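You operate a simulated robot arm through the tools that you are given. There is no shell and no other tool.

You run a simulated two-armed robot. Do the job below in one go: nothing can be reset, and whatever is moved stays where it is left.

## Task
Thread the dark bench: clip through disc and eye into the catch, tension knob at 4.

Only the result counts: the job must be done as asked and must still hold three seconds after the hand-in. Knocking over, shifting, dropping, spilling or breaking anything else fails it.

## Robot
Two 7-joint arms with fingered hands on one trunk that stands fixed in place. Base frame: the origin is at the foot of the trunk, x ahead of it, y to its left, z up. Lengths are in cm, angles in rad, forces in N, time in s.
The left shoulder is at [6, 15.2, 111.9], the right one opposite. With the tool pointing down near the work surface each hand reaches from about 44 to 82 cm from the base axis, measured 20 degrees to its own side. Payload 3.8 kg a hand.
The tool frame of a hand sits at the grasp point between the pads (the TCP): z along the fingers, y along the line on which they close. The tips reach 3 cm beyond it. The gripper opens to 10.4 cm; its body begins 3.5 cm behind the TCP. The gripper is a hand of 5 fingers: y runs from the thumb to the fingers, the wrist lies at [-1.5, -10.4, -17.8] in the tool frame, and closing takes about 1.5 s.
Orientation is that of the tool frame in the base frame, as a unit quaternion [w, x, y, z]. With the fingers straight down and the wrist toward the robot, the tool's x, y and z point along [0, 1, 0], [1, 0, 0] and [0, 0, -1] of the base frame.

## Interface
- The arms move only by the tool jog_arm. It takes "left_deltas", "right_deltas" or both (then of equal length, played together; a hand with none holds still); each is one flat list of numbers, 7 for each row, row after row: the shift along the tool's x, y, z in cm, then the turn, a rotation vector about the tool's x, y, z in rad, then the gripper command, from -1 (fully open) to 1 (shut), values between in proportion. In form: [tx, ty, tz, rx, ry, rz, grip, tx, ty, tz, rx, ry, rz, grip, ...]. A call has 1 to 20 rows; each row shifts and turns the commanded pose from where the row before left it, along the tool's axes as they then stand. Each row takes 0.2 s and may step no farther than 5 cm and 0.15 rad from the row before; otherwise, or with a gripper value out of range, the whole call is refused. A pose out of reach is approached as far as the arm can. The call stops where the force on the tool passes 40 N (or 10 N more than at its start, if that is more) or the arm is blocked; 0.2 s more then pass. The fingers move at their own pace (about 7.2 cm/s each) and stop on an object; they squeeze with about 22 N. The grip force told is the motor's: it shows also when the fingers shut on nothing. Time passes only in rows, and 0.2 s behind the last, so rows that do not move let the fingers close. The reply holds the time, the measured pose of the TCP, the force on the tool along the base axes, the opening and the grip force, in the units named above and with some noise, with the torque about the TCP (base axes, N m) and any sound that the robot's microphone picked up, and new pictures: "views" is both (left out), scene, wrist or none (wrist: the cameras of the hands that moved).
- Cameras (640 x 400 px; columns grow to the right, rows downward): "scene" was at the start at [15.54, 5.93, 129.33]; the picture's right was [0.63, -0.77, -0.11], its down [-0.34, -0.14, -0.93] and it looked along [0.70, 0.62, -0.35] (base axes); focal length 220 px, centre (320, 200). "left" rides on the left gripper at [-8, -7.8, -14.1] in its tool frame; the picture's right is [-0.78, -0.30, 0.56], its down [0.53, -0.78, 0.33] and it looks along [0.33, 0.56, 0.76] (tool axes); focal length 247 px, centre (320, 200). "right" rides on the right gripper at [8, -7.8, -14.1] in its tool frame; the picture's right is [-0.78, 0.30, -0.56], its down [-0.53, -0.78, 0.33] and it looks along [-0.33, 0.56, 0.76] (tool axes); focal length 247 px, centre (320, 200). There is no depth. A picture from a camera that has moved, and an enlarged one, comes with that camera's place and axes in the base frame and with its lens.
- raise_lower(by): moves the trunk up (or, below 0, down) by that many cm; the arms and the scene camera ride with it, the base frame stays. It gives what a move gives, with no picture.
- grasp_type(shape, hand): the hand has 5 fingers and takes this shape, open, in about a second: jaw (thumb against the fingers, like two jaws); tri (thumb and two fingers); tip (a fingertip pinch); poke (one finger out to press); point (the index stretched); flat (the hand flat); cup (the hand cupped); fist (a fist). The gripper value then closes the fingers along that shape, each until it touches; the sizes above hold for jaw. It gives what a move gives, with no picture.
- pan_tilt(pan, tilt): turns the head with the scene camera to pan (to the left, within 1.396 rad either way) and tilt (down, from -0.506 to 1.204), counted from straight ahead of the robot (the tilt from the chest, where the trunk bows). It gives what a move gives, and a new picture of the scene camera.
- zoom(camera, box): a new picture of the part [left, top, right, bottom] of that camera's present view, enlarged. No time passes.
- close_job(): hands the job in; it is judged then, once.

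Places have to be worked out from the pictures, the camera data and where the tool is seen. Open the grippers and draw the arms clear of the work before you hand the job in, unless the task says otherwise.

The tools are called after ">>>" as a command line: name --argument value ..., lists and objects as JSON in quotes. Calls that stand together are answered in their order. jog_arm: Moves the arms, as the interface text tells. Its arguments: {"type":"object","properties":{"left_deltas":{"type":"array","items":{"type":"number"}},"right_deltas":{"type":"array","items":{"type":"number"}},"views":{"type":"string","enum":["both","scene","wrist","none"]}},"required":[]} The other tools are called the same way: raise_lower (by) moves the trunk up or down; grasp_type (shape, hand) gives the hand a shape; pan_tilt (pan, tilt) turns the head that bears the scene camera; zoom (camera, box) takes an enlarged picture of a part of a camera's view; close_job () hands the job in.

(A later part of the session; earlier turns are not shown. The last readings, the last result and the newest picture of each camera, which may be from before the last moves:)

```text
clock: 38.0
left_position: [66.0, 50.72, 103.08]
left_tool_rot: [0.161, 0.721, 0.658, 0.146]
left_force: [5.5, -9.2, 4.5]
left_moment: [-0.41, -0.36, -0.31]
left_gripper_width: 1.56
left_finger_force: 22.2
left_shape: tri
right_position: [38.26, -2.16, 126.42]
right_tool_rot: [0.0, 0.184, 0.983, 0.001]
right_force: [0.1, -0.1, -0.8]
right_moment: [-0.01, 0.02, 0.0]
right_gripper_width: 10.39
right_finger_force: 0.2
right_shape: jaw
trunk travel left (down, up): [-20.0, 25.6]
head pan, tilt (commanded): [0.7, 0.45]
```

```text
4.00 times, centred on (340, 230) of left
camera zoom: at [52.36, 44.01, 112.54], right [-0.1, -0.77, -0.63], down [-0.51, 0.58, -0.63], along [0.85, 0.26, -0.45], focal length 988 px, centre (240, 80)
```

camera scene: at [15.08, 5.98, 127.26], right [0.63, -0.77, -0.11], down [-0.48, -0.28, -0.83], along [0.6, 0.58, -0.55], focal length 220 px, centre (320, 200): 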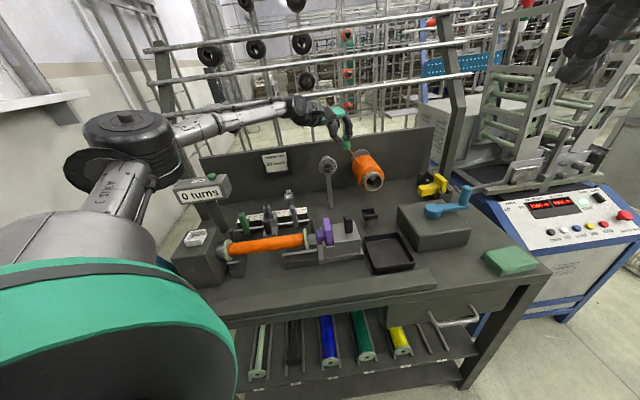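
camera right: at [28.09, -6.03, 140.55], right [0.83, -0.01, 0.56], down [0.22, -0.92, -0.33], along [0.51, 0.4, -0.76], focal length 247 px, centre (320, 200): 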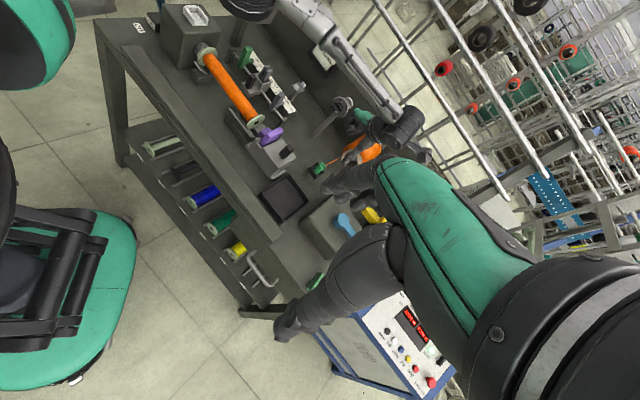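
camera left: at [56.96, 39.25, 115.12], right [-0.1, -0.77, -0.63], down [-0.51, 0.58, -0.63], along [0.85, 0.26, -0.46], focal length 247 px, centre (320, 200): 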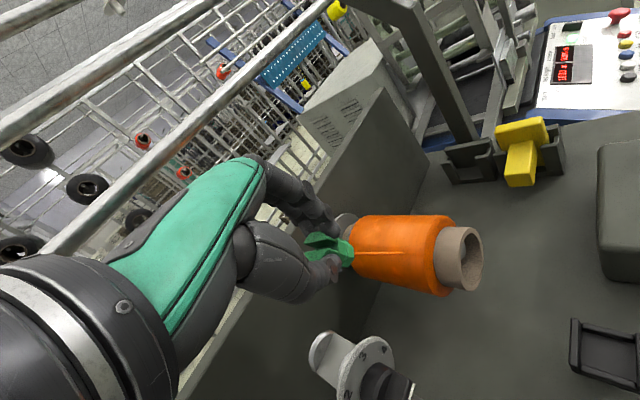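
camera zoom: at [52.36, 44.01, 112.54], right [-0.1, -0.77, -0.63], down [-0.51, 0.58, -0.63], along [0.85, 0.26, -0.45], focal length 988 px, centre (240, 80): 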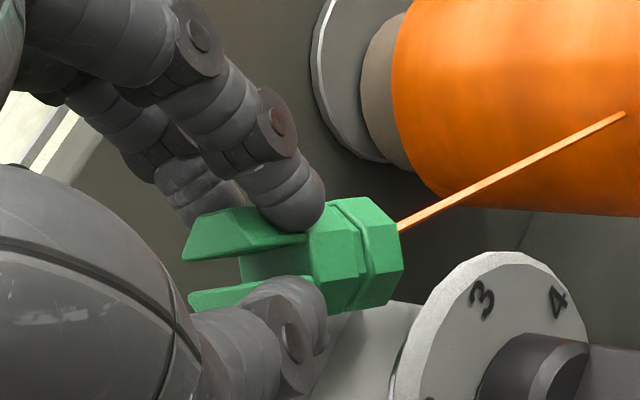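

The clip touched something (about 10 N sideways) and has rotated somewhat in the grip. I back off to the right and upward and inspect the clip.

>>> jog_arm --left_deltas '[-0.64, 0.9, -0.2, 0, 0, 0, 1, -1.28, 1.6, 0.1, 0, 0, 0, 1, -1.28, 1.8, -0.3, 0, 0, 0, 1]' --views "none"

>>> zoom --camera "scene" --box '[310, 120, 374, 160]'

>>> zoom --camera "right" --box '[320, 70, 400, 120]'

>>> zoom --camera "left" --box '[260, 180, 420, 280]'

```text
clock: 38.8
left_position: [69.37, 47.63, 105.01]
left_tool_rot: [0.158, 0.72, 0.66, 0.146]
left_force: [0.0, -1.0, 0.0]
left_moment: [0.02, 0.0, -0.02]
left_gripper_width: 1.6
left_finger_force: 22.2
left_shape: tri
right_position: [38.46, -1.97, 126.49]
right_tool_rot: [-0.001, 0.185, 0.983, 0.0]
right_force: [0.1, 0.2, 0.0]
right_moment: [0.0, -0.02, 0.0]
right_gripper_width: 10.36
right_finger_force: 0.1
right_shape: jaw
trunk travel left (down, up): [-20.0, 25.6]
head pan, tilt (commanded): [0.7, 0.45]
```

```text
10.00 times, centred on (342, 140) of scene
camera zoom: at [15.06, 5.8, 127.28], right [0.63, -0.76, -0.11], down [-0.48, -0.28, -0.83], along [0.6, 0.58, -0.55], focal length 2198 px, centre (100, 800)
```

zoom: 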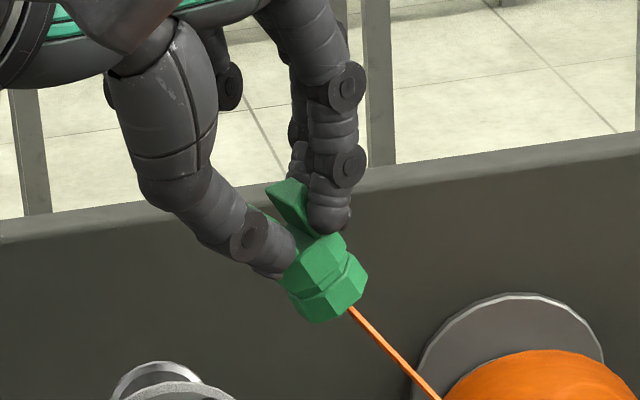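

```text
8.00 times, centred on (360, 95) of right
camera zoom: at [28.05, -6.14, 140.55], right [0.83, -0.01, 0.56], down [0.22, -0.92, -0.33], along [0.51, 0.4, -0.76], focal length 1976 px, centre (0, 1040)
```

zoom: 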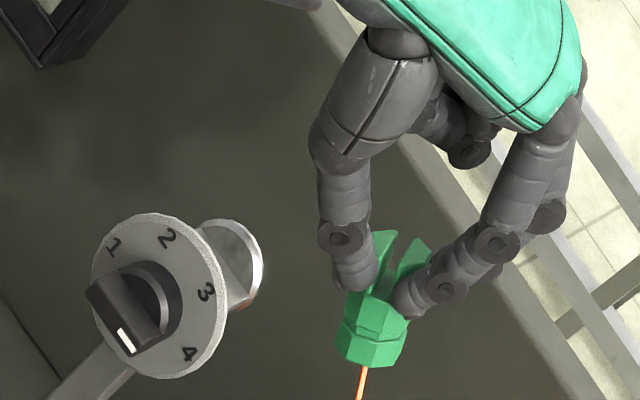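

```text
4.00 times, centred on (340, 230) of left
camera zoom: at [55.83, 40.71, 114.53], right [-0.1, -0.77, -0.63], down [-0.52, 0.58, -0.63], along [0.85, 0.26, -0.46], focal length 988 px, centre (240, 80)
```

zoom: 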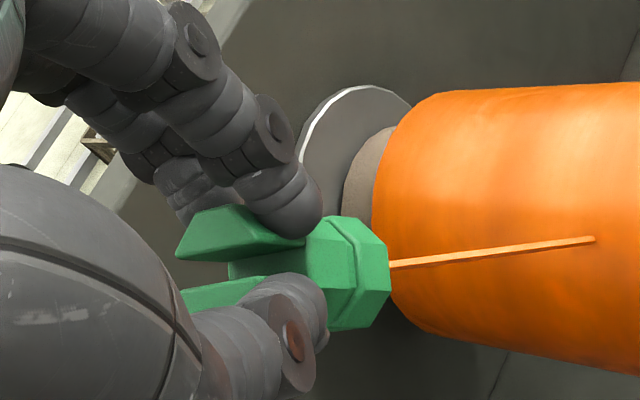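

The clip tipped about 17° in the grip, so its underside now sits to the right, close to the gap's centre line. My previous pass was about 0.4 cm too far back. I correct for that, lower again and approach the gap.

>>> jog_arm --left_deltas '[0.1, -0.78, 1.84, 0, 0, 0, 1, 0.96, -1.04, -0.49, 0, 0, 0, 1, 0.96, -1.04, -0.49, 0, 0, 0, 1]' --views "none"

>>> zoom --camera "scene" --box '[300, 130, 364, 170]'

>>> zoom --camera "right" --box '[325, 75, 389, 115]'

>>> zoom --camera "left" --box '[260, 180, 420, 280]'

```text
clock: 39.6
left_position: [67.3, 49.78, 103.07]
left_tool_rot: [0.161, 0.72, 0.659, 0.145]
left_force: [0.5, -0.5, -0.1]
left_moment: [-0.01, 0.04, 0.01]
left_gripper_width: 1.57
left_finger_force: 21.7
left_shape: tri
right_position: [38.27, -1.91, 126.47]
right_tool_rot: [0.0, 0.185, 0.983, 0.0]
right_force: [-0.3, -0.2, 0.1]
right_moment: [0.01, 0.01, -0.01]
right_gripper_width: 10.38
right_finger_force: 0.1
right_shape: jaw
trunk travel left (down, up): [-20.0, 25.6]
head pan, tilt (commanded): [0.7, 0.45]
```

```text
10.00 times, centred on (332, 150) of scene
camera zoom: at [14.97, 5.94, 127.29], right [0.63, -0.77, -0.11], down [-0.48, -0.28, -0.83], along [0.6, 0.58, -0.55], focal length 2198 px, centre (200, 700)
```

zoom: 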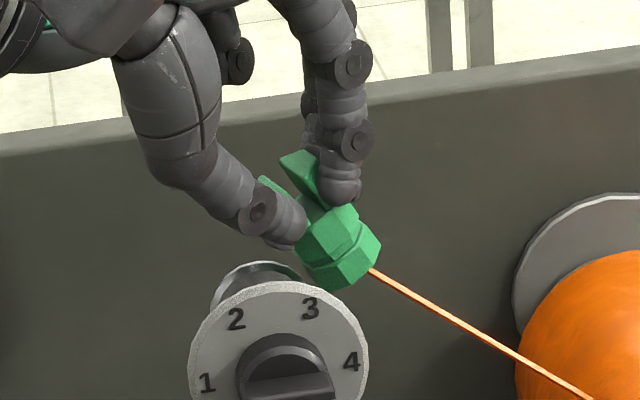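

```text
10.00 times, centred on (357, 95) of right
camera zoom: at [27.94, -5.98, 140.59], right [0.83, -0.01, 0.56], down [0.22, -0.92, -0.33], along [0.51, 0.4, -0.76], focal length 2470 px, centre (-50, 1250)
```

zoom: 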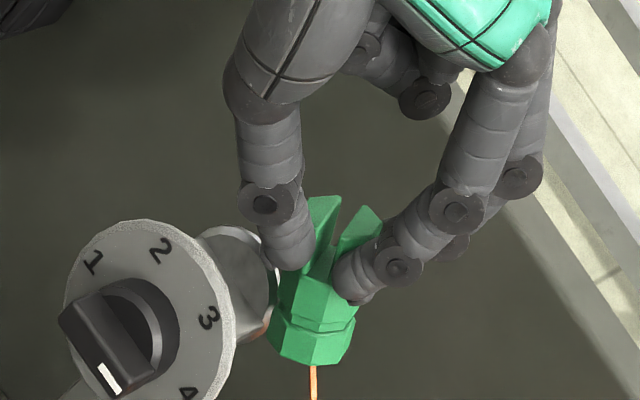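

```text
4.00 times, centred on (340, 230) of left
camera zoom: at [53.61, 42.99, 112.53], right [-0.1, -0.77, -0.63], down [-0.51, 0.58, -0.63], along [0.85, 0.26, -0.46], focal length 988 px, centre (240, 80)
```

zoom: 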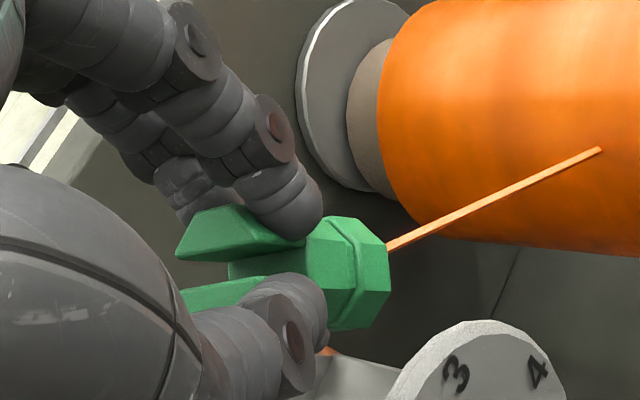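

No contact yet. I continue left slowly into the gap.

>>> jog_arm --left_deltas '[0.513, -0.555, -0.262, 0, 0, 0, 1, 0.513, -0.555, -0.262, 0, 0, 0, 1, 0.513, -0.555, -0.262, 0, 0, 0, 1]' --views "none"

>>> zoom --camera "scene" --box '[300, 130, 364, 170]'

>>> zoom --camera "right" --box '[325, 75, 389, 115]'

>>> zoom --camera "left" --box '[260, 180, 420, 280]'

```text
clock: 40.4
left_position: [65.67, 51.06, 103.27]
left_tool_rot: [0.161, 0.721, 0.658, 0.146]
left_force: [3.4, -9.8, 4.8]
left_moment: [-0.47, -0.34, -0.31]
left_gripper_width: 1.58
left_finger_force: 22.4
left_shape: tri
right_position: [38.26, -2.16, 126.53]
right_tool_rot: [0.0, 0.184, 0.983, 0.002]
right_force: [-0.5, 0.1, -0.1]
right_moment: [-0.01, 0.0, 0.01]
right_gripper_width: 10.35
right_finger_force: 0.0
right_shape: jaw
trunk travel left (down, up): [-20.0, 25.6]
head pan, tilt (commanded): [0.7, 0.45]
```

```text
10.00 times, centred on (332, 150) of scene
camera zoom: at [15.02, 5.63, 127.3], right [0.63, -0.77, -0.11], down [-0.48, -0.28, -0.83], along [0.6, 0.58, -0.55], focal length 2198 px, centre (200, 700)
```

zoom: 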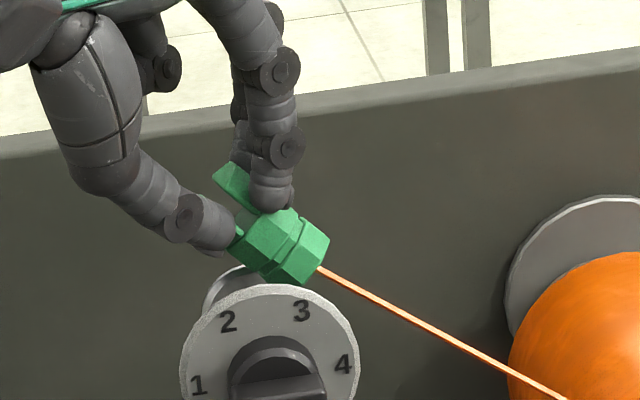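

```text
10.00 times, centred on (357, 95) of right
camera zoom: at [27.99, -6.29, 140.57], right [0.83, -0.01, 0.56], down [0.22, -0.92, -0.33], along [0.51, 0.4, -0.76], focal length 2470 px, centre (-50, 1250)
```

zoom: 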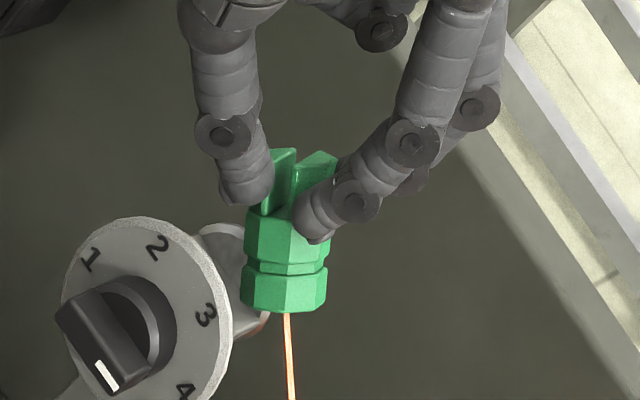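

```text
4.00 times, centred on (340, 230) of left
camera zoom: at [51.98, 44.35, 112.71], right [-0.1, -0.77, -0.63], down [-0.51, 0.58, -0.63], along [0.85, 0.26, -0.45], focal length 988 px, centre (240, 80)
```

zoom: 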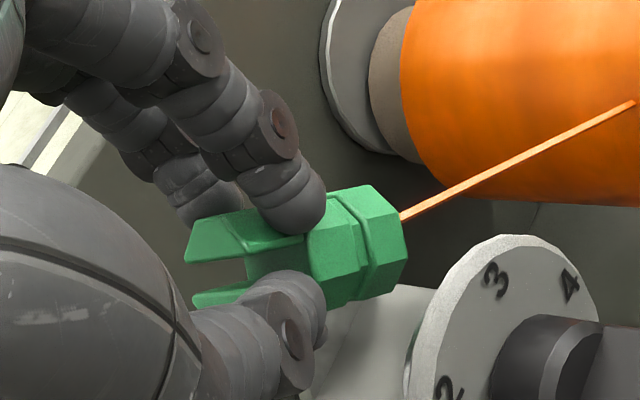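

Blocked again: triangulating the clip body shows it was pushed up and forward in the grip by the first touch, so it met the dial rim. I back off to the right and upward to measure the clip's pose in the hand carefully.

>>> jog_arm --left_deltas '[-0.64, 0.9, -0.2, 0, 0, 0, 1, -1.28, 1.8, -0.3, 0, 0, 0, 1, -1.28, 1.8, -0.3, 0, 0, 0, 1]' --views "none"

>>> zoom --camera "scene" --box '[316, 120, 364, 150]'

>>> zoom --camera "right" --box '[335, 75, 383, 105]'

>>> zoom --camera "left" --box '[290, 205, 370, 255]'

```text
clock: 41.2
left_position: [69.27, 48.05, 105.58]
left_tool_rot: [0.16, 0.72, 0.66, 0.145]
left_force: [-0.4, -0.5, 0.1]
left_moment: [0.01, -0.01, -0.02]
left_gripper_width: 1.31
left_finger_force: 22.5
left_shape: tri
right_position: [38.26, -1.99, 126.46]
right_tool_rot: [-0.001, 0.185, 0.983, 0.0]
right_force: [-0.4, 0.4, -0.4]
right_moment: [-0.01, -0.01, 0.01]
right_gripper_width: 10.38
right_finger_force: 0.0
right_shape: jaw
trunk travel left (down, up): [-20.0, 25.6]
head pan, tilt (commanded): [0.7, 0.45]
```

```text
13.33 times, centred on (340, 135) of scene
camera zoom: at [15.06, 5.86, 127.27], right [0.63, -0.76, -0.11], down [-0.48, -0.28, -0.83], along [0.6, 0.58, -0.55], focal length 2931 px, centre (53, 1067)
```

zoom: 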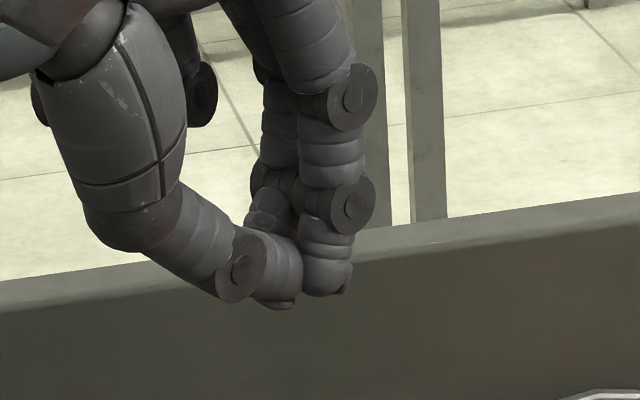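

```text
13.33 times, centred on (359, 90) of right
camera zoom: at [28.06, -6.07, 140.55], right [0.83, -0.01, 0.56], down [0.22, -0.92, -0.33], along [0.51, 0.4, -0.76], focal length 3293 px, centre (-200, 1667)
```

zoom: 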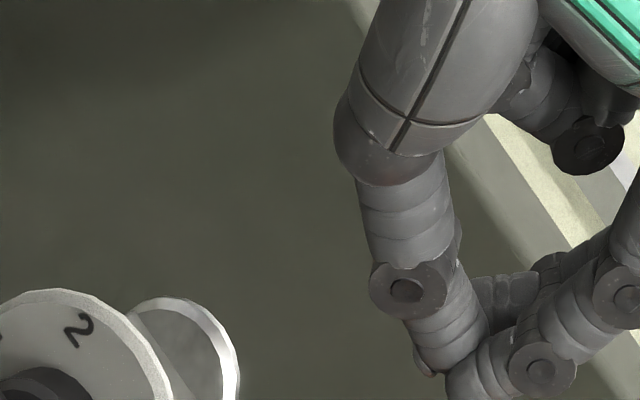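

```text
8.00 times, centred on (330, 230) of left
camera zoom: at [55.51, 41.23, 115.05], right [-0.1, -0.77, -0.63], down [-0.52, 0.58, -0.63], along [0.85, 0.26, -0.46], focal length 1976 px, centre (240, -40)
```

zoom: 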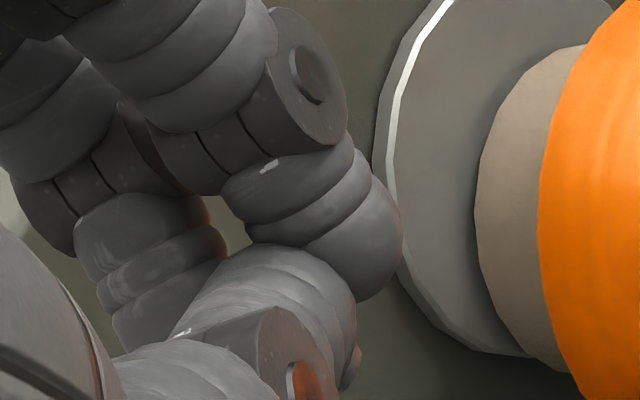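

The fingers are now empty: the clip slipped out as I backed off. I look for where it ended up.

>>> jog_arm --left_deltas '[0, 0.5, -1.5, 0, 0, 0, 1, 0, 0.5, -1.5, 0, 0, 0, 1]' --views "both"

>>> zoom --camera "scene" --box '[280, 130, 440, 240]'

>>> zoom --camera "right" --box '[240, 70, 400, 190]'

```text
clock: 41.8
left_position: [68.68, 48.16, 108.69]
left_tool_rot: [0.161, 0.72, 0.659, 0.146]
left_force: [0.2, 0.4, -0.4]
left_moment: [-0.04, -0.01, -0.01]
left_gripper_width: 1.36
left_finger_force: 22.3
left_shape: tri
right_position: [38.37, -1.88, 126.4]
right_tool_rot: [0.0, 0.184, 0.983, 0.001]
right_force: [0.8, 0.4, 0.0]
right_moment: [0.01, 0.02, 0.0]
right_gripper_width: 10.33
right_finger_force: 0.1
right_shape: jaw
trunk travel left (down, up): [-20.0, 25.6]
head pan, tilt (commanded): [0.7, 0.45]
camera scene: at [15.0, 5.88, 127.28], right [0.63, -0.77, -0.11], down [-0.48, -0.28, -0.83], along [0.6, 0.58, -0.55], focal length 220 px, centre (320, 200)
camera left: at [55.05, 41.25, 118.23], right [-0.1, -0.77, -0.63], down [-0.51, 0.58, -0.63], along [0.85, 0.26, -0.46], focal length 247 px, centre (320, 200)
```

scene: 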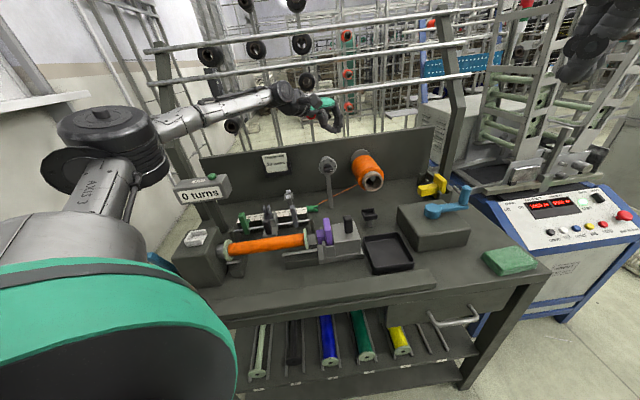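
left: 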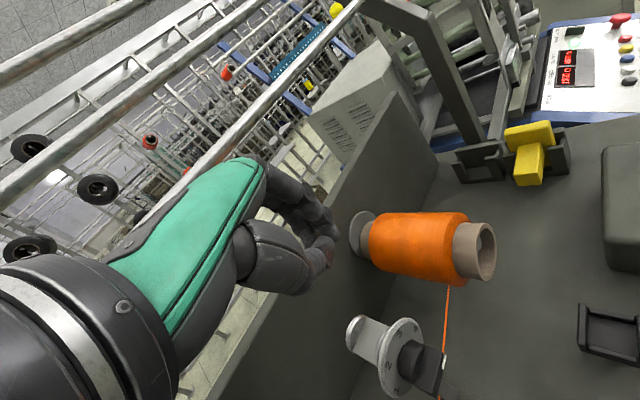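

```text
3.64 times, centred on (360, 185) of scene
camera zoom: at [15.0, 5.88, 127.28], right [0.63, -0.77, -0.11], down [-0.48, -0.28, -0.83], along [0.6, 0.58, -0.55], focal length 799 px, centre (174, 254)
```

zoom: 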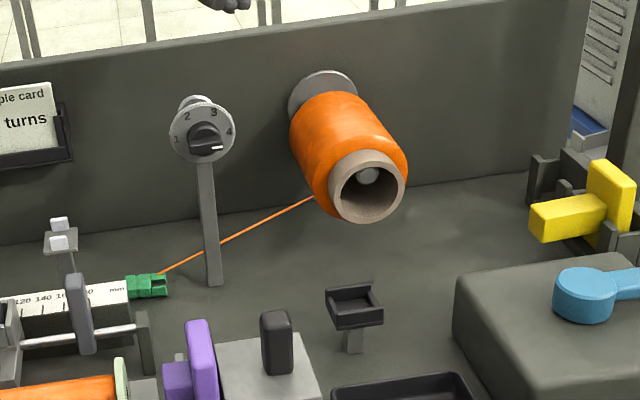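

```text
3.33 times, centred on (320, 130) of right
camera zoom: at [27.98, -6.05, 140.58], right [0.83, -0.01, 0.56], down [0.22, -0.92, -0.33], along [0.51, 0.4, -0.76], focal length 823 px, centre (320, 433)
```

zoom: 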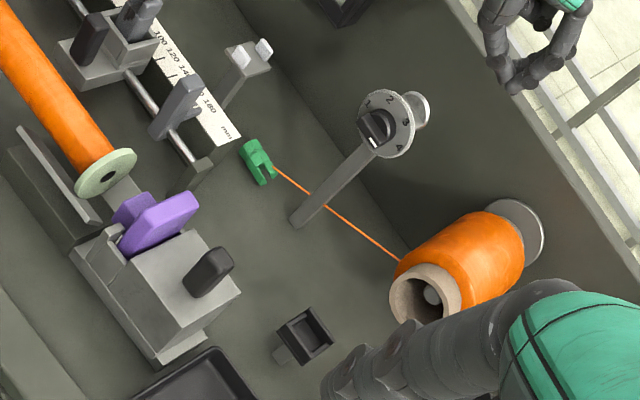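

The clip is lying on its side on the bench just right of the millimetre scale, still on its thread. I zoom in on it to see how it lies.

>>> zoom --camera "scene" --box '[296, 185, 344, 215]'

>>> zoom --camera "right" --box '[276, 98, 324, 128]'

>>> pan_tilt --pan 0.75 --tilt 0.6

```text
13.33 times, centred on (320, 200) of scene
camera zoom: at [15.0, 5.88, 127.28], right [0.63, -0.77, -0.11], down [-0.48, -0.28, -0.83], along [0.6, 0.58, -0.55], focal length 2931 px, centre (320, 200)
```

zoom: 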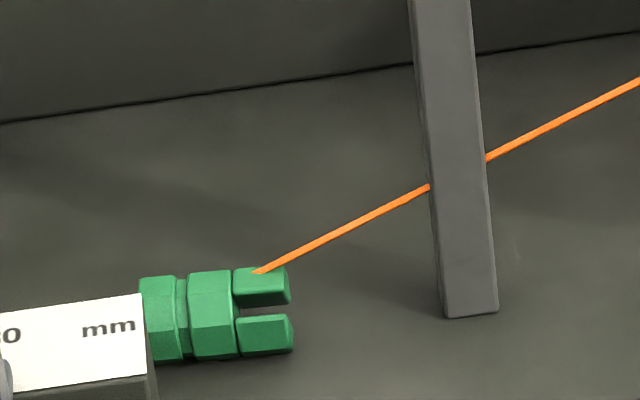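

```text
13.33 times, centred on (300, 113) of right
camera zoom: at [27.98, -6.05, 140.58], right [0.83, -0.01, 0.56], down [0.22, -0.92, -0.33], along [0.51, 0.4, -0.76], focal length 3293 px, centre (587, 1360)
```

zoom: 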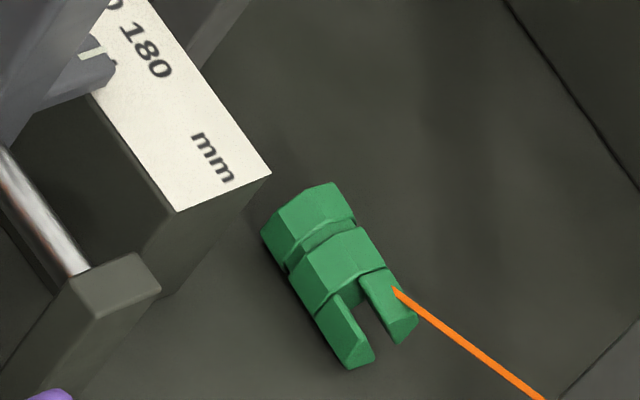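

```text
clock: 42.5
left_position: [68.52, 48.18, 108.83]
left_tool_rot: [0.161, 0.72, 0.659, 0.146]
left_force: [-0.3, 0.5, 0.3]
left_moment: [0.01, 0.0, 0.03]
left_gripper_width: 1.33
left_finger_force: 22.2
left_shape: tri
right_position: [38.33, -1.89, 126.42]
right_tool_rot: [0.0, 0.184, 0.983, 0.0]
right_force: [0.0, -1.0, -0.1]
right_moment: [0.0, -0.03, 0.0]
right_gripper_width: 10.39
right_finger_force: 0.1
right_shape: jaw
trunk travel left (down, up): [-20.0, 25.6]
head pan, tilt (commanded): [0.75, 0.6]
camera scene: at [14.24, 6.01, 126.04], right [0.67, -0.73, -0.12], down [-0.55, -0.39, -0.74], along [0.5, 0.56, -0.66], focal length 220 px, centre (320, 200)
```

scene: 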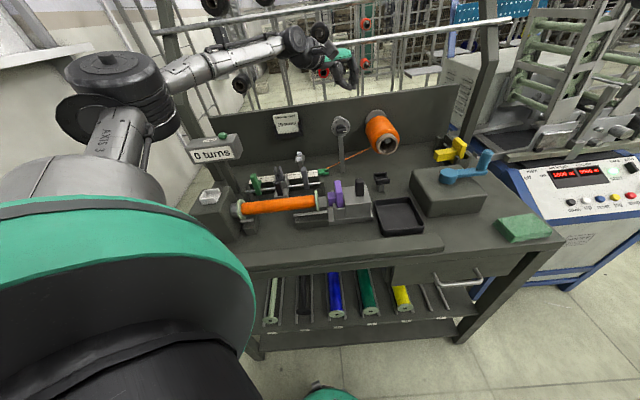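

The clip rests on the bench with the thread ending at its centre. Before picking it up again, I use the empty hand to test how upright the hand can be held over the disc, because that decides how I should re-grip the clip.

>>> jog_arm --left_deltas '[0, 0, 0, 0.14, 0, 0, -1, 0, 0, 0, 0.14, 0, 0, -1, 0, 0, 0, 0.14, 0, 0, -1]' --views "none"

```text
clock: 43.3
left_position: [68.82, 47.97, 108.84]
left_tool_rot: [0.005, 0.738, 0.675, 0.004]
left_force: [-0.3, -0.6, 0.0]
left_moment: [0.03, 0.02, 0.0]
left_gripper_width: 10.39
left_finger_force: 0.1
left_shape: tri
right_position: [38.5, -1.94, 126.24]
right_tool_rot: [0.0, 0.185, 0.983, 0.0]
right_force: [0.1, 0.5, 0.0]
right_moment: [0.0, 0.03, 0.03]
right_gripper_width: 10.36
right_finger_force: 0.0
right_shape: jaw
trunk travel left (down, up): [-20.0, 25.6]
head pan, tilt (commanded): [0.75, 0.6]
```

A fully upright hand is reachable over the disc, which helps. My plan is to pick the lying clip from above, stand it back in its dock, re-grip it upright, then pass it low through the gap. First I bring the hand over the lying clip for a precise look.

>>> jog_arm --left_deltas '[0, 0, 0, 0, 0, -0.145, -1, 0, 0, 0, 0, 0, -0.145, -1, 0, 0, 0, 0, 0, -0.145, -1, 0, 0, 0, 0, 0, -0.145, -1, 0, 0, 0, 0, 0, -0.145, -1, 0, 0, 0, 0, 0, -0.145, -1, 3.4, -0.8, 0, 0, 0, 0, -1, 3.4, -0.8, 0, 0, 0, 0, -1, 3.3, -0.7, 0, 0, 0, 0, -1, 0, 0, 2.5, 0, 0, 0, -1, 0, 0, 2.5, 0, 0, 0, -1, 0, 0, 2.5, 0, 0, 0, -1]' --views "both"

>>> zoom --camera "left" --box '[300, 180, 460, 280]'

>>> zoom --camera "scene" --box '[296, 150, 360, 190]'

```text
clock: 45.9
left_position: [60.16, 53.88, 101.1]
left_tool_rot: [0.008, 0.384, 0.923, 0.001]
left_force: [0.2, 0.3, 0.4]
left_moment: [-0.01, 0.0, -0.04]
left_gripper_width: 10.37
left_finger_force: 0.0
left_shape: tri
right_position: [38.17, -1.81, 126.45]
right_tool_rot: [0.0, 0.186, 0.983, 0.0]
right_force: [0.5, 0.2, 0.1]
right_moment: [0.02, -0.03, -0.01]
right_gripper_width: 10.37
right_finger_force: 0.1
right_shape: jaw
trunk travel left (down, up): [-20.0, 25.6]
head pan, tilt (commanded): [0.75, 0.6]
camera scene: at [14.25, 6.04, 126.03], right [0.67, -0.73, -0.12], down [-0.55, -0.39, -0.74], along [0.5, 0.56, -0.66], focal length 220 px, centre (320, 200)
camera left: at [60.13, 42.64, 115.2], right [0.35, -0.76, -0.55], down [-0.92, -0.17, -0.35], along [0.17, 0.63, -0.76], focal length 247 px, centre (320, 200)
```

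scene: 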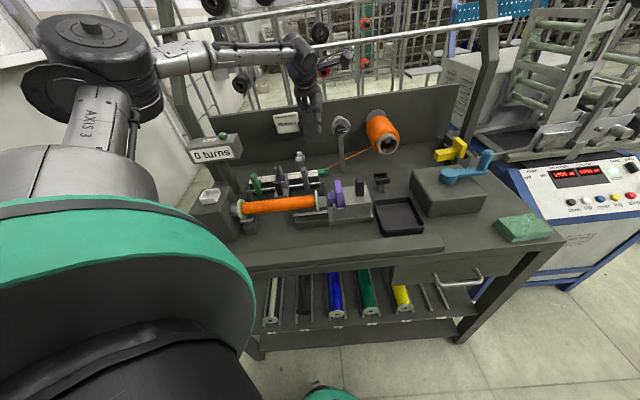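
left: 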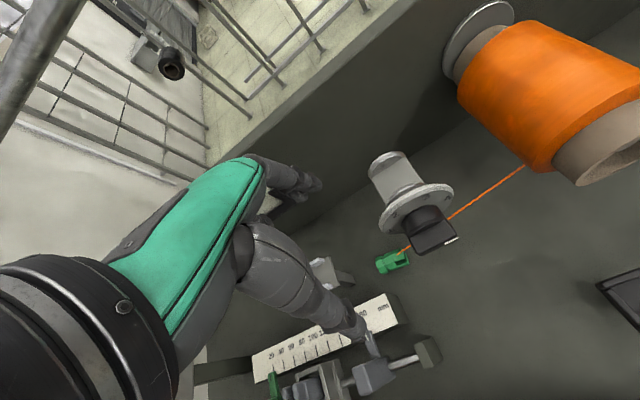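

```text
4.00 times, centred on (380, 230) of left
camera zoom: at [60.13, 42.64, 115.2], right [0.35, -0.76, -0.55], down [-0.92, -0.17, -0.35], along [0.17, 0.63, -0.76], focal length 988 px, centre (80, 80)
```

zoom: 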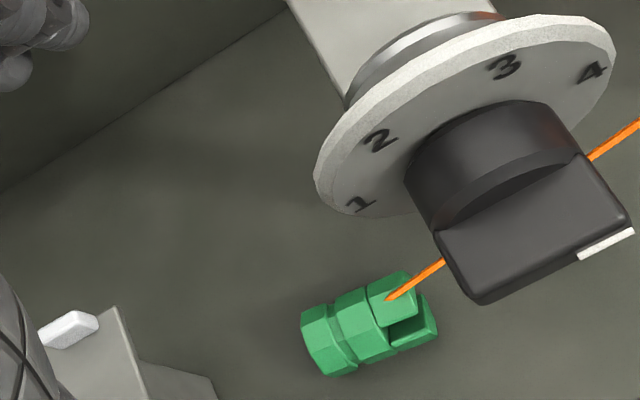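

```text
10.00 times, centred on (328, 170) of scene
camera zoom: at [14.25, 6.04, 126.03], right [0.67, -0.73, -0.12], down [-0.55, -0.39, -0.74], along [0.5, 0.56, -0.66], focal length 2198 px, centre (240, 500)
```

zoom: 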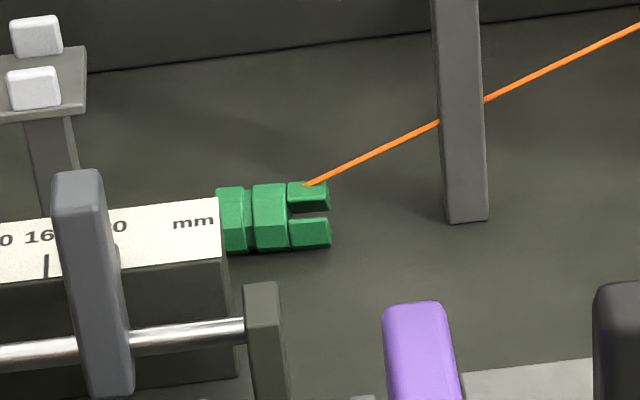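

The clip's centre triangulates to about [61.9, 55.6, 79.2], lying roughly along the bench with its prongs to the right. I turn the hand slightly to keep its folded fingers clear of the eye post, half-close it, and come down part of the way.

>>> jog_arm --left_deltas '[0, 0, 0, 0, 0, 0.148, -0.05, 0, 0, 0, 0, 0, 0.148, -0.05, 0.04, 2.46, 0, 0, 0, 0, -0.05, 0, 0, 4, 0, 0, 0, -0.05, 0, 0, 4, 0, 0, 0, -0.05, 0, 0, 3, 0, 0, 0, -0.05]' --views "both"

>>> zoom --camera "left" --box '[240, 160, 440, 285]'

>>> zoom --camera "scene" --box '[280, 120, 376, 190]'

>>> zoom --camera "right" --box '[260, 60, 356, 130]'

```text
clock: 47.3
left_position: [62.51, 54.87, 89.81]
left_tool_rot: [0.008, 0.517, 0.856, 0.003]
left_force: [1.1, 0.4, -0.2]
left_moment: [0.02, 0.01, -0.01]
left_gripper_width: 5.5
left_finger_force: 0.1
left_shape: tri
right_position: [38.31, -1.97, 126.4]
right_tool_rot: [-0.001, 0.185, 0.983, 0.0]
right_force: [0.7, 0.0, -0.2]
right_moment: [0.0, 0.04, 0.0]
right_gripper_width: 10.36
right_finger_force: 0.1
right_shape: jaw
trunk travel left (down, up): [-20.0, 25.6]
head pan, tilt (commanded): [0.75, 0.6]
camera scene: at [14.31, 6.02, 126.03], right [0.67, -0.73, -0.12], down [-0.55, -0.39, -0.74], along [0.5, 0.56, -0.66], focal length 220 px, centre (320, 200)
camera left: at [59.1, 44.18, 103.89], right [0.11, -0.83, -0.55], down [-0.93, 0.11, -0.35], along [0.35, 0.55, -0.76], focal length 247 px, centre (320, 200)
```

scene: 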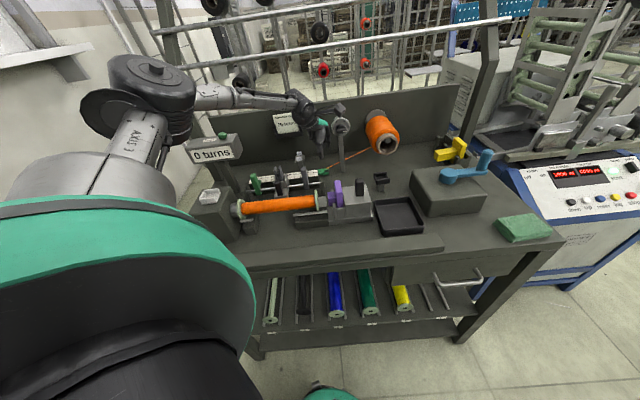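
left: 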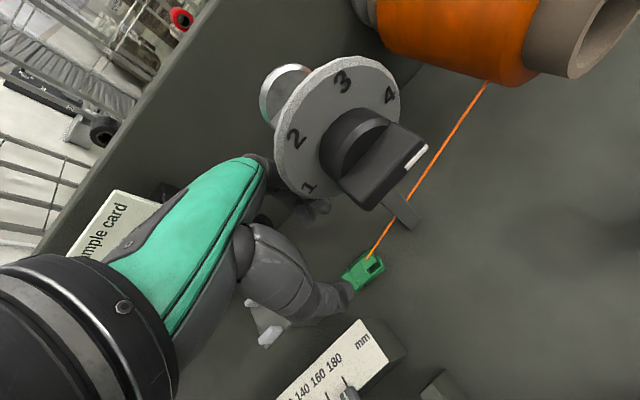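

```text
3.20 times, centred on (340, 222) of left
camera zoom: at [59.1, 44.18, 103.89], right [0.11, -0.83, -0.55], down [-0.93, 0.11, -0.35], along [0.35, 0.55, -0.76], focal length 790 px, centre (256, 128)
```

zoom: 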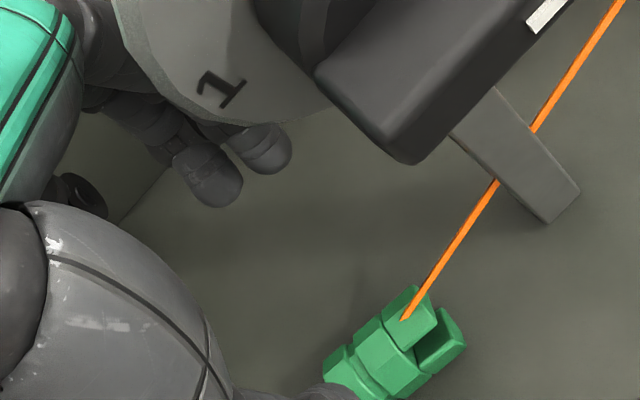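

```text
5.71 times, centred on (328, 155) of scene
camera zoom: at [14.31, 6.02, 126.03], right [0.67, -0.73, -0.12], down [-0.55, -0.39, -0.74], along [0.5, 0.56, -0.66], focal length 1256 px, centre (274, 457)
```

zoom: 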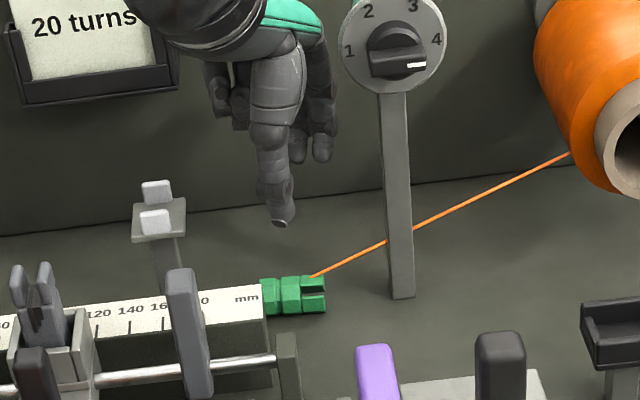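

```text
5.71 times, centred on (308, 95) of right
camera zoom: at [28.1, -6.02, 140.55], right [0.83, -0.01, 0.56], down [0.22, -0.92, -0.33], along [0.51, 0.4, -0.76], focal length 1411 px, centre (389, 800)
```

zoom: 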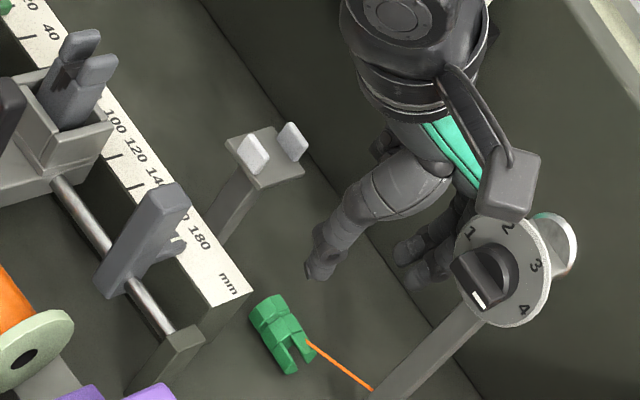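

Alignment from the left camera matches the estimate within a few millimetres. I lower to the clip and close on it.

>>> jog_arm --left_deltas '[0.2, -0.2, 3, 0, 0, 0, -0.05, 0, 0, 3, 0, 0, 0, -0.05, 0, 0, 2.1, 0, 0, 0, -0.05, 0, 0, 0, 0, 0, 0, 0.3, 0, 0, 0, 0, 0, 0, 0.5, 0, 0, 0, 0, 0, 0, 0.8, 0, 0, 0, 0, 0, 0, 1, 0, 0, 0, 0, 0, 0, 1, 0, 0, 0, 0, 0, 0, 1]' --views "none"

>>> zoom --camera "left" --box '[260, 180, 420, 280]'

>>> zoom --camera "scene" --box '[296, 140, 360, 190]'

>>> zoom --camera "right" --box '[270, 80, 334, 130]'

```text
clock: 49.3
left_position: [62.24, 54.8, 82.06]
left_tool_rot: [0.008, 0.517, 0.856, 0.002]
left_force: [-0.5, 0.4, 2.1]
left_moment: [-0.03, 0.02, -0.04]
left_gripper_width: 1.89
left_finger_force: 22.3
left_shape: tri
right_position: [38.37, -1.93, 126.37]
right_tool_rot: [-0.001, 0.185, 0.983, -0.001]
right_force: [-0.5, 0.9, -0.1]
right_moment: [-0.01, 0.02, -0.02]
right_gripper_width: 10.35
right_finger_force: 0.0
right_shape: jaw
trunk travel left (down, up): [-20.0, 25.6]
head pan, tilt (commanded): [0.75, 0.6]
```

```text
4.00 times, centred on (340, 230) of left
camera zoom: at [58.86, 44.14, 96.1], right [0.11, -0.83, -0.55], down [-0.93, 0.11, -0.35], along [0.35, 0.55, -0.76], focal length 988 px, centre (240, 80)
```

zoom: 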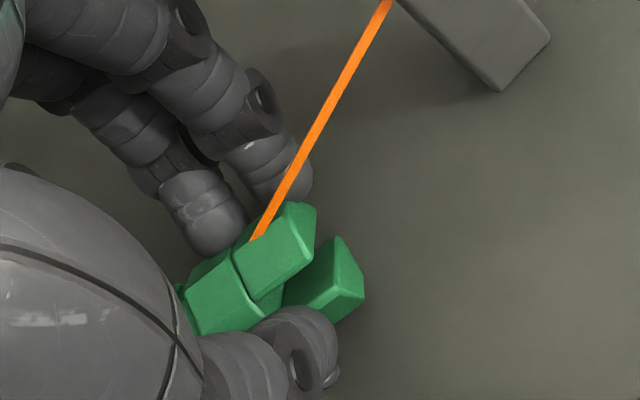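

```text
8.00 times, centred on (328, 165) of scene
camera zoom: at [14.22, 5.98, 126.04], right [0.67, -0.73, -0.12], down [-0.55, -0.39, -0.74], along [0.5, 0.56, -0.66], focal length 1758 px, centre (256, 480)
```

zoom: 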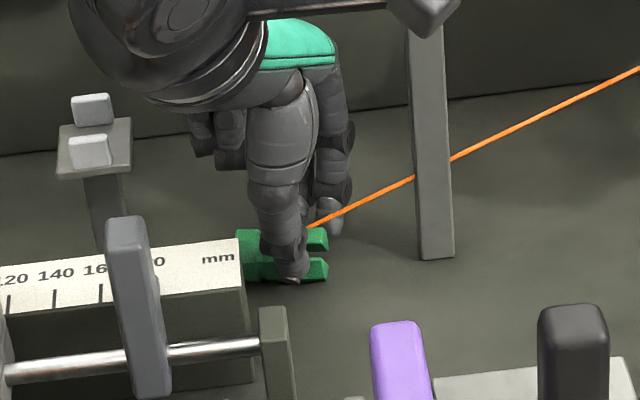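

```text
8.00 times, centred on (302, 105) of right
camera zoom: at [27.99, -6.06, 140.57], right [0.83, -0.01, 0.56], down [0.22, -0.92, -0.33], along [0.51, 0.4, -0.76], focal length 1976 px, centre (464, 960)
```

zoom: 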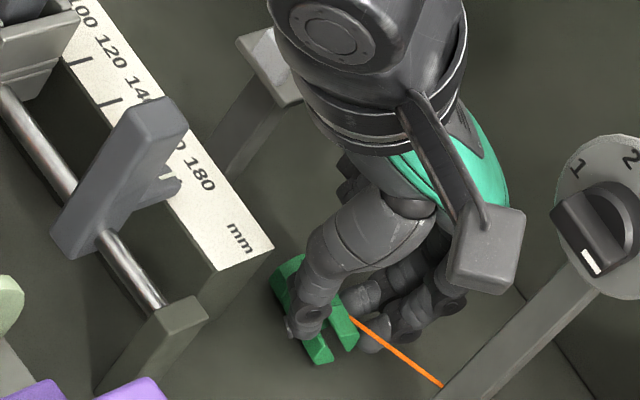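

The clip is gripped. I lift straight up and check it.

>>> jog_arm --left_deltas '[0, 0, -1, 0, 0, 0, 1, 0, 0, -2, 0, 0, 0, 1, 0, 0, -3, 0, 0, 0, 1, 0, 0, -4, 0, 0, 0, 1]' --views "none"

>>> zoom --camera "left" --box '[260, 180, 420, 280]'

>>> zoom --camera "scene" --box '[288, 110, 384, 180]'

>>> zoom --camera "right" --box '[270, 60, 366, 130]'

```text
clock: 50.3
left_position: [62.03, 54.83, 92.23]
left_tool_rot: [0.008, 0.517, 0.856, 0.003]
left_force: [-0.1, 0.2, -0.6]
left_moment: [0.01, 0.02, -0.02]
left_gripper_width: 1.8
left_finger_force: 22.0
left_shape: tri
right_position: [38.26, -1.89, 126.57]
right_tool_rot: [0.0, 0.184, 0.983, 0.0]
right_force: [0.0, -0.5, -0.1]
right_moment: [0.0, -0.01, -0.01]
right_gripper_width: 10.39
right_finger_force: 0.1
right_shape: jaw
trunk travel left (down, up): [-20.0, 25.6]
head pan, tilt (commanded): [0.75, 0.6]
```

```text
4.00 times, centred on (340, 230) of left
camera zoom: at [58.64, 44.18, 106.25], right [0.11, -0.83, -0.55], down [-0.93, 0.11, -0.35], along [0.35, 0.55, -0.76], focal length 988 px, centre (240, 80)
```

zoom: 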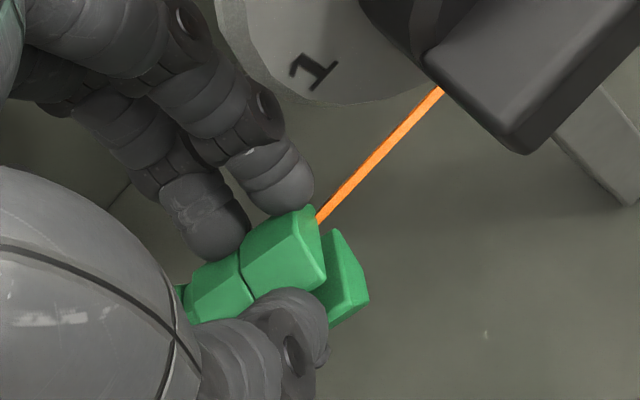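

```text
5.71 times, centred on (336, 145) of scene
camera zoom: at [14.16, 5.96, 126.06], right [0.67, -0.73, -0.12], down [-0.55, -0.38, -0.74], along [0.5, 0.56, -0.66], focal length 1256 px, centre (229, 514)
```

zoom: 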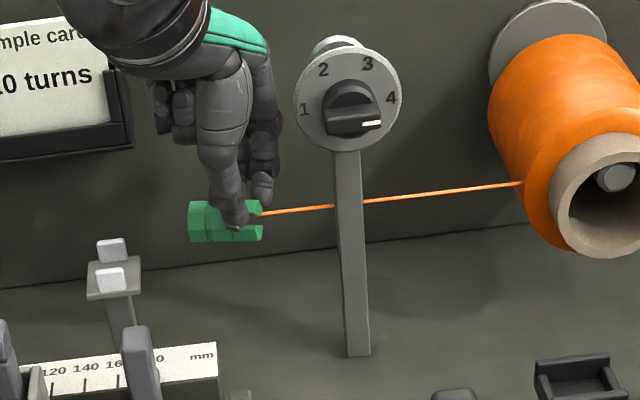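

```text
5.71 times, centred on (318, 95) of right
camera zoom: at [27.92, -6.09, 140.59], right [0.83, -0.01, 0.56], down [0.22, -0.92, -0.33], along [0.51, 0.4, -0.76], focal length 1411 px, centre (331, 800)
```

zoom: 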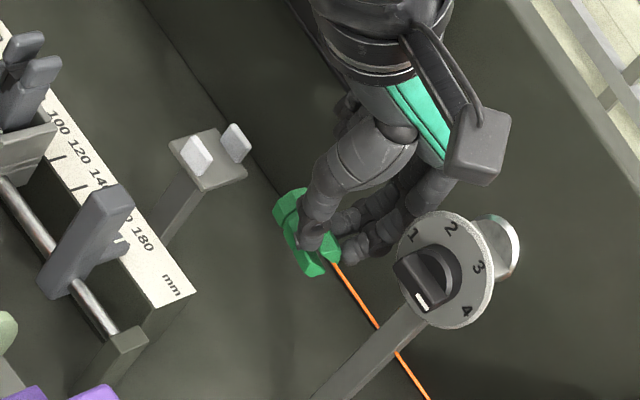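

The clip is lifted and held level. Since the thread is a straight line to the clip's centre, I raise the clip high on the left so the thread visibly lies in the disc gap above the bridge, to see whether it then catches.

>>> jog_arm --left_deltas '[0.1, 0.31, -3.45, 0, 0, 0, 1, 0.1, 0.31, -3.45, 0, 0, 0, 1, 0.1, 0.31, -3.45, 0, 0, 0, 1, 0.1, 0.31, -3.45, 0, 0, 0, 1]' --views "none"

>>> zoom --camera "left" --box '[300, 180, 500, 305]'

>>> zoom --camera "scene" --box '[296, 90, 392, 160]'

>>> zoom --camera "right" --box '[290, 50, 410, 130]'

```text
clock: 51.3
left_position: [62.83, 55.6, 105.89]
left_tool_rot: [0.008, 0.517, 0.856, 0.002]
left_force: [0.8, 0.7, -0.3]
left_moment: [0.01, -0.01, 0.0]
left_gripper_width: 1.78
left_finger_force: 21.9
left_shape: tri
right_position: [38.21, -2.0, 126.42]
right_tool_rot: [0.0, 0.185, 0.983, 0.0]
right_force: [0.7, -0.9, -0.6]
right_moment: [0.02, -0.02, 0.03]
right_gripper_width: 10.38
right_finger_force: 0.1
right_shape: jaw
trunk travel left (down, up): [-20.0, 25.6]
head pan, tilt (commanded): [0.75, 0.6]
```

```text
3.20 times, centred on (400, 242) of left
camera zoom: at [59.56, 44.97, 119.91], right [0.11, -0.83, -0.55], down [-0.93, 0.11, -0.35], along [0.35, 0.55, -0.76], focal length 790 px, centre (64, 64)
```

zoom: 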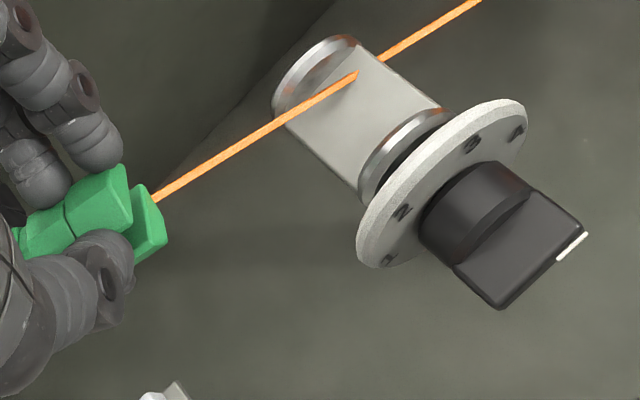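

```text
5.71 times, centred on (344, 125) of scene
camera zoom: at [14.2, 5.95, 126.05], right [0.67, -0.73, -0.12], down [-0.55, -0.38, -0.74], along [0.5, 0.56, -0.66], focal length 1256 px, centre (183, 629)
```

zoom: 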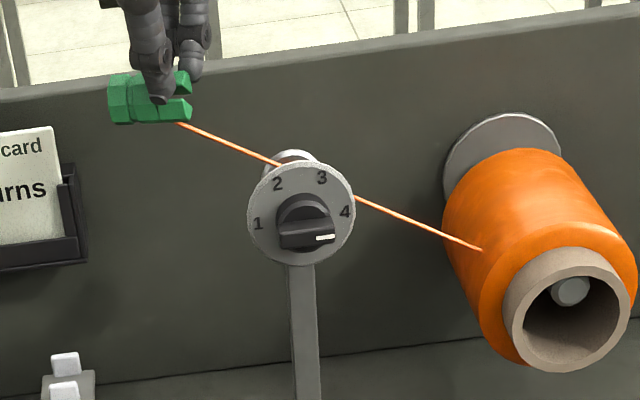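

```text
5.00 times, centred on (350, 90) of right
camera zoom: at [27.98, -6.09, 140.58], right [0.83, -0.01, 0.56], down [0.22, -0.92, -0.33], along [0.51, 0.4, -0.76], focal length 1235 px, centre (170, 750)
```

zoom: 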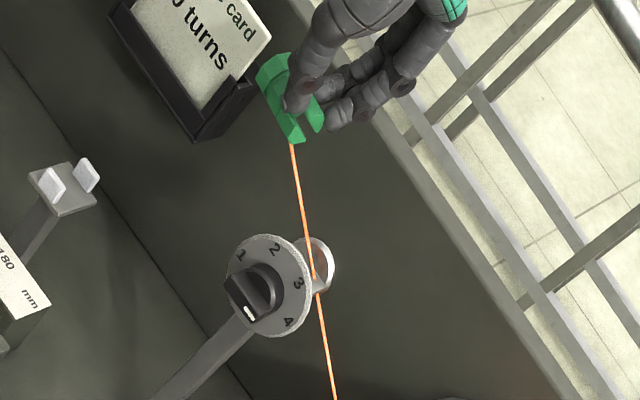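

By triangulation the thread now runs through the gap at the right height, v ≈ 84.4 and z ≈ 97.6, between bridge and rims. I lower the clip again slowly on the left and see whether the thread now bends at the disc.

>>> jog_arm --left_deltas '[0, 0, 0, 0, 0, 0, 1, 0, 0, 1.5, 0, 0, 0, 1, 0, 0, 1.5, 0, 0, 0, 1, 0, 0, 1.5, 0, 0, 0, 1, 0, 0, 1.5, 0, 0, 0, 1]' --views "none"

>>> zoom --camera "left" --box '[300, 150, 500, 275]'

>>> zoom --camera "scene" --box '[296, 100, 392, 170]'

```text
clock: 52.5
left_position: [63.01, 55.71, 99.79]
left_tool_rot: [0.007, 0.517, 0.856, 0.002]
left_force: [-0.1, -0.5, 0.9]
left_moment: [0.01, 0.02, -0.01]
left_gripper_width: 1.76
left_finger_force: 22.1
left_shape: tri
right_position: [38.27, -1.82, 126.39]
right_tool_rot: [0.001, 0.185, 0.983, 0.0]
right_force: [0.1, 0.4, -0.3]
right_moment: [-0.02, -0.01, 0.04]
right_gripper_width: 10.36
right_finger_force: 0.0
right_shape: jaw
trunk travel left (down, up): [-20.0, 25.6]
head pan, tilt (commanded): [0.75, 0.6]
```

```text
3.20 times, centred on (400, 212) of left
camera zoom: at [59.7, 45.08, 113.78], right [0.11, -0.83, -0.55], down [-0.93, 0.11, -0.35], along [0.35, 0.55, -0.76], focal length 790 px, centre (64, 160)
```

zoom: 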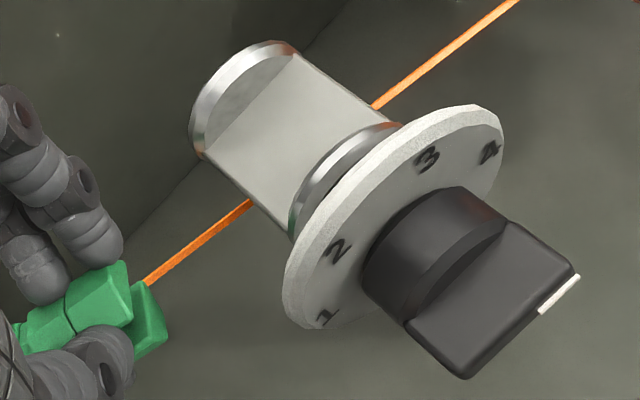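

```text
5.71 times, centred on (344, 135) of scene
camera zoom: at [14.27, 6.03, 126.03], right [0.67, -0.73, -0.12], down [-0.55, -0.39, -0.74], along [0.5, 0.56, -0.66], focal length 1256 px, centre (183, 571)
```

zoom: 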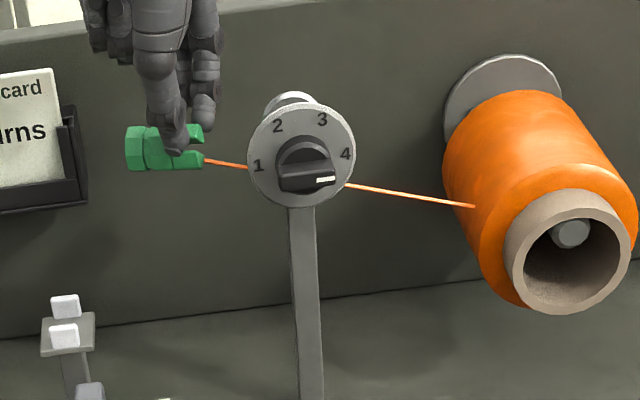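

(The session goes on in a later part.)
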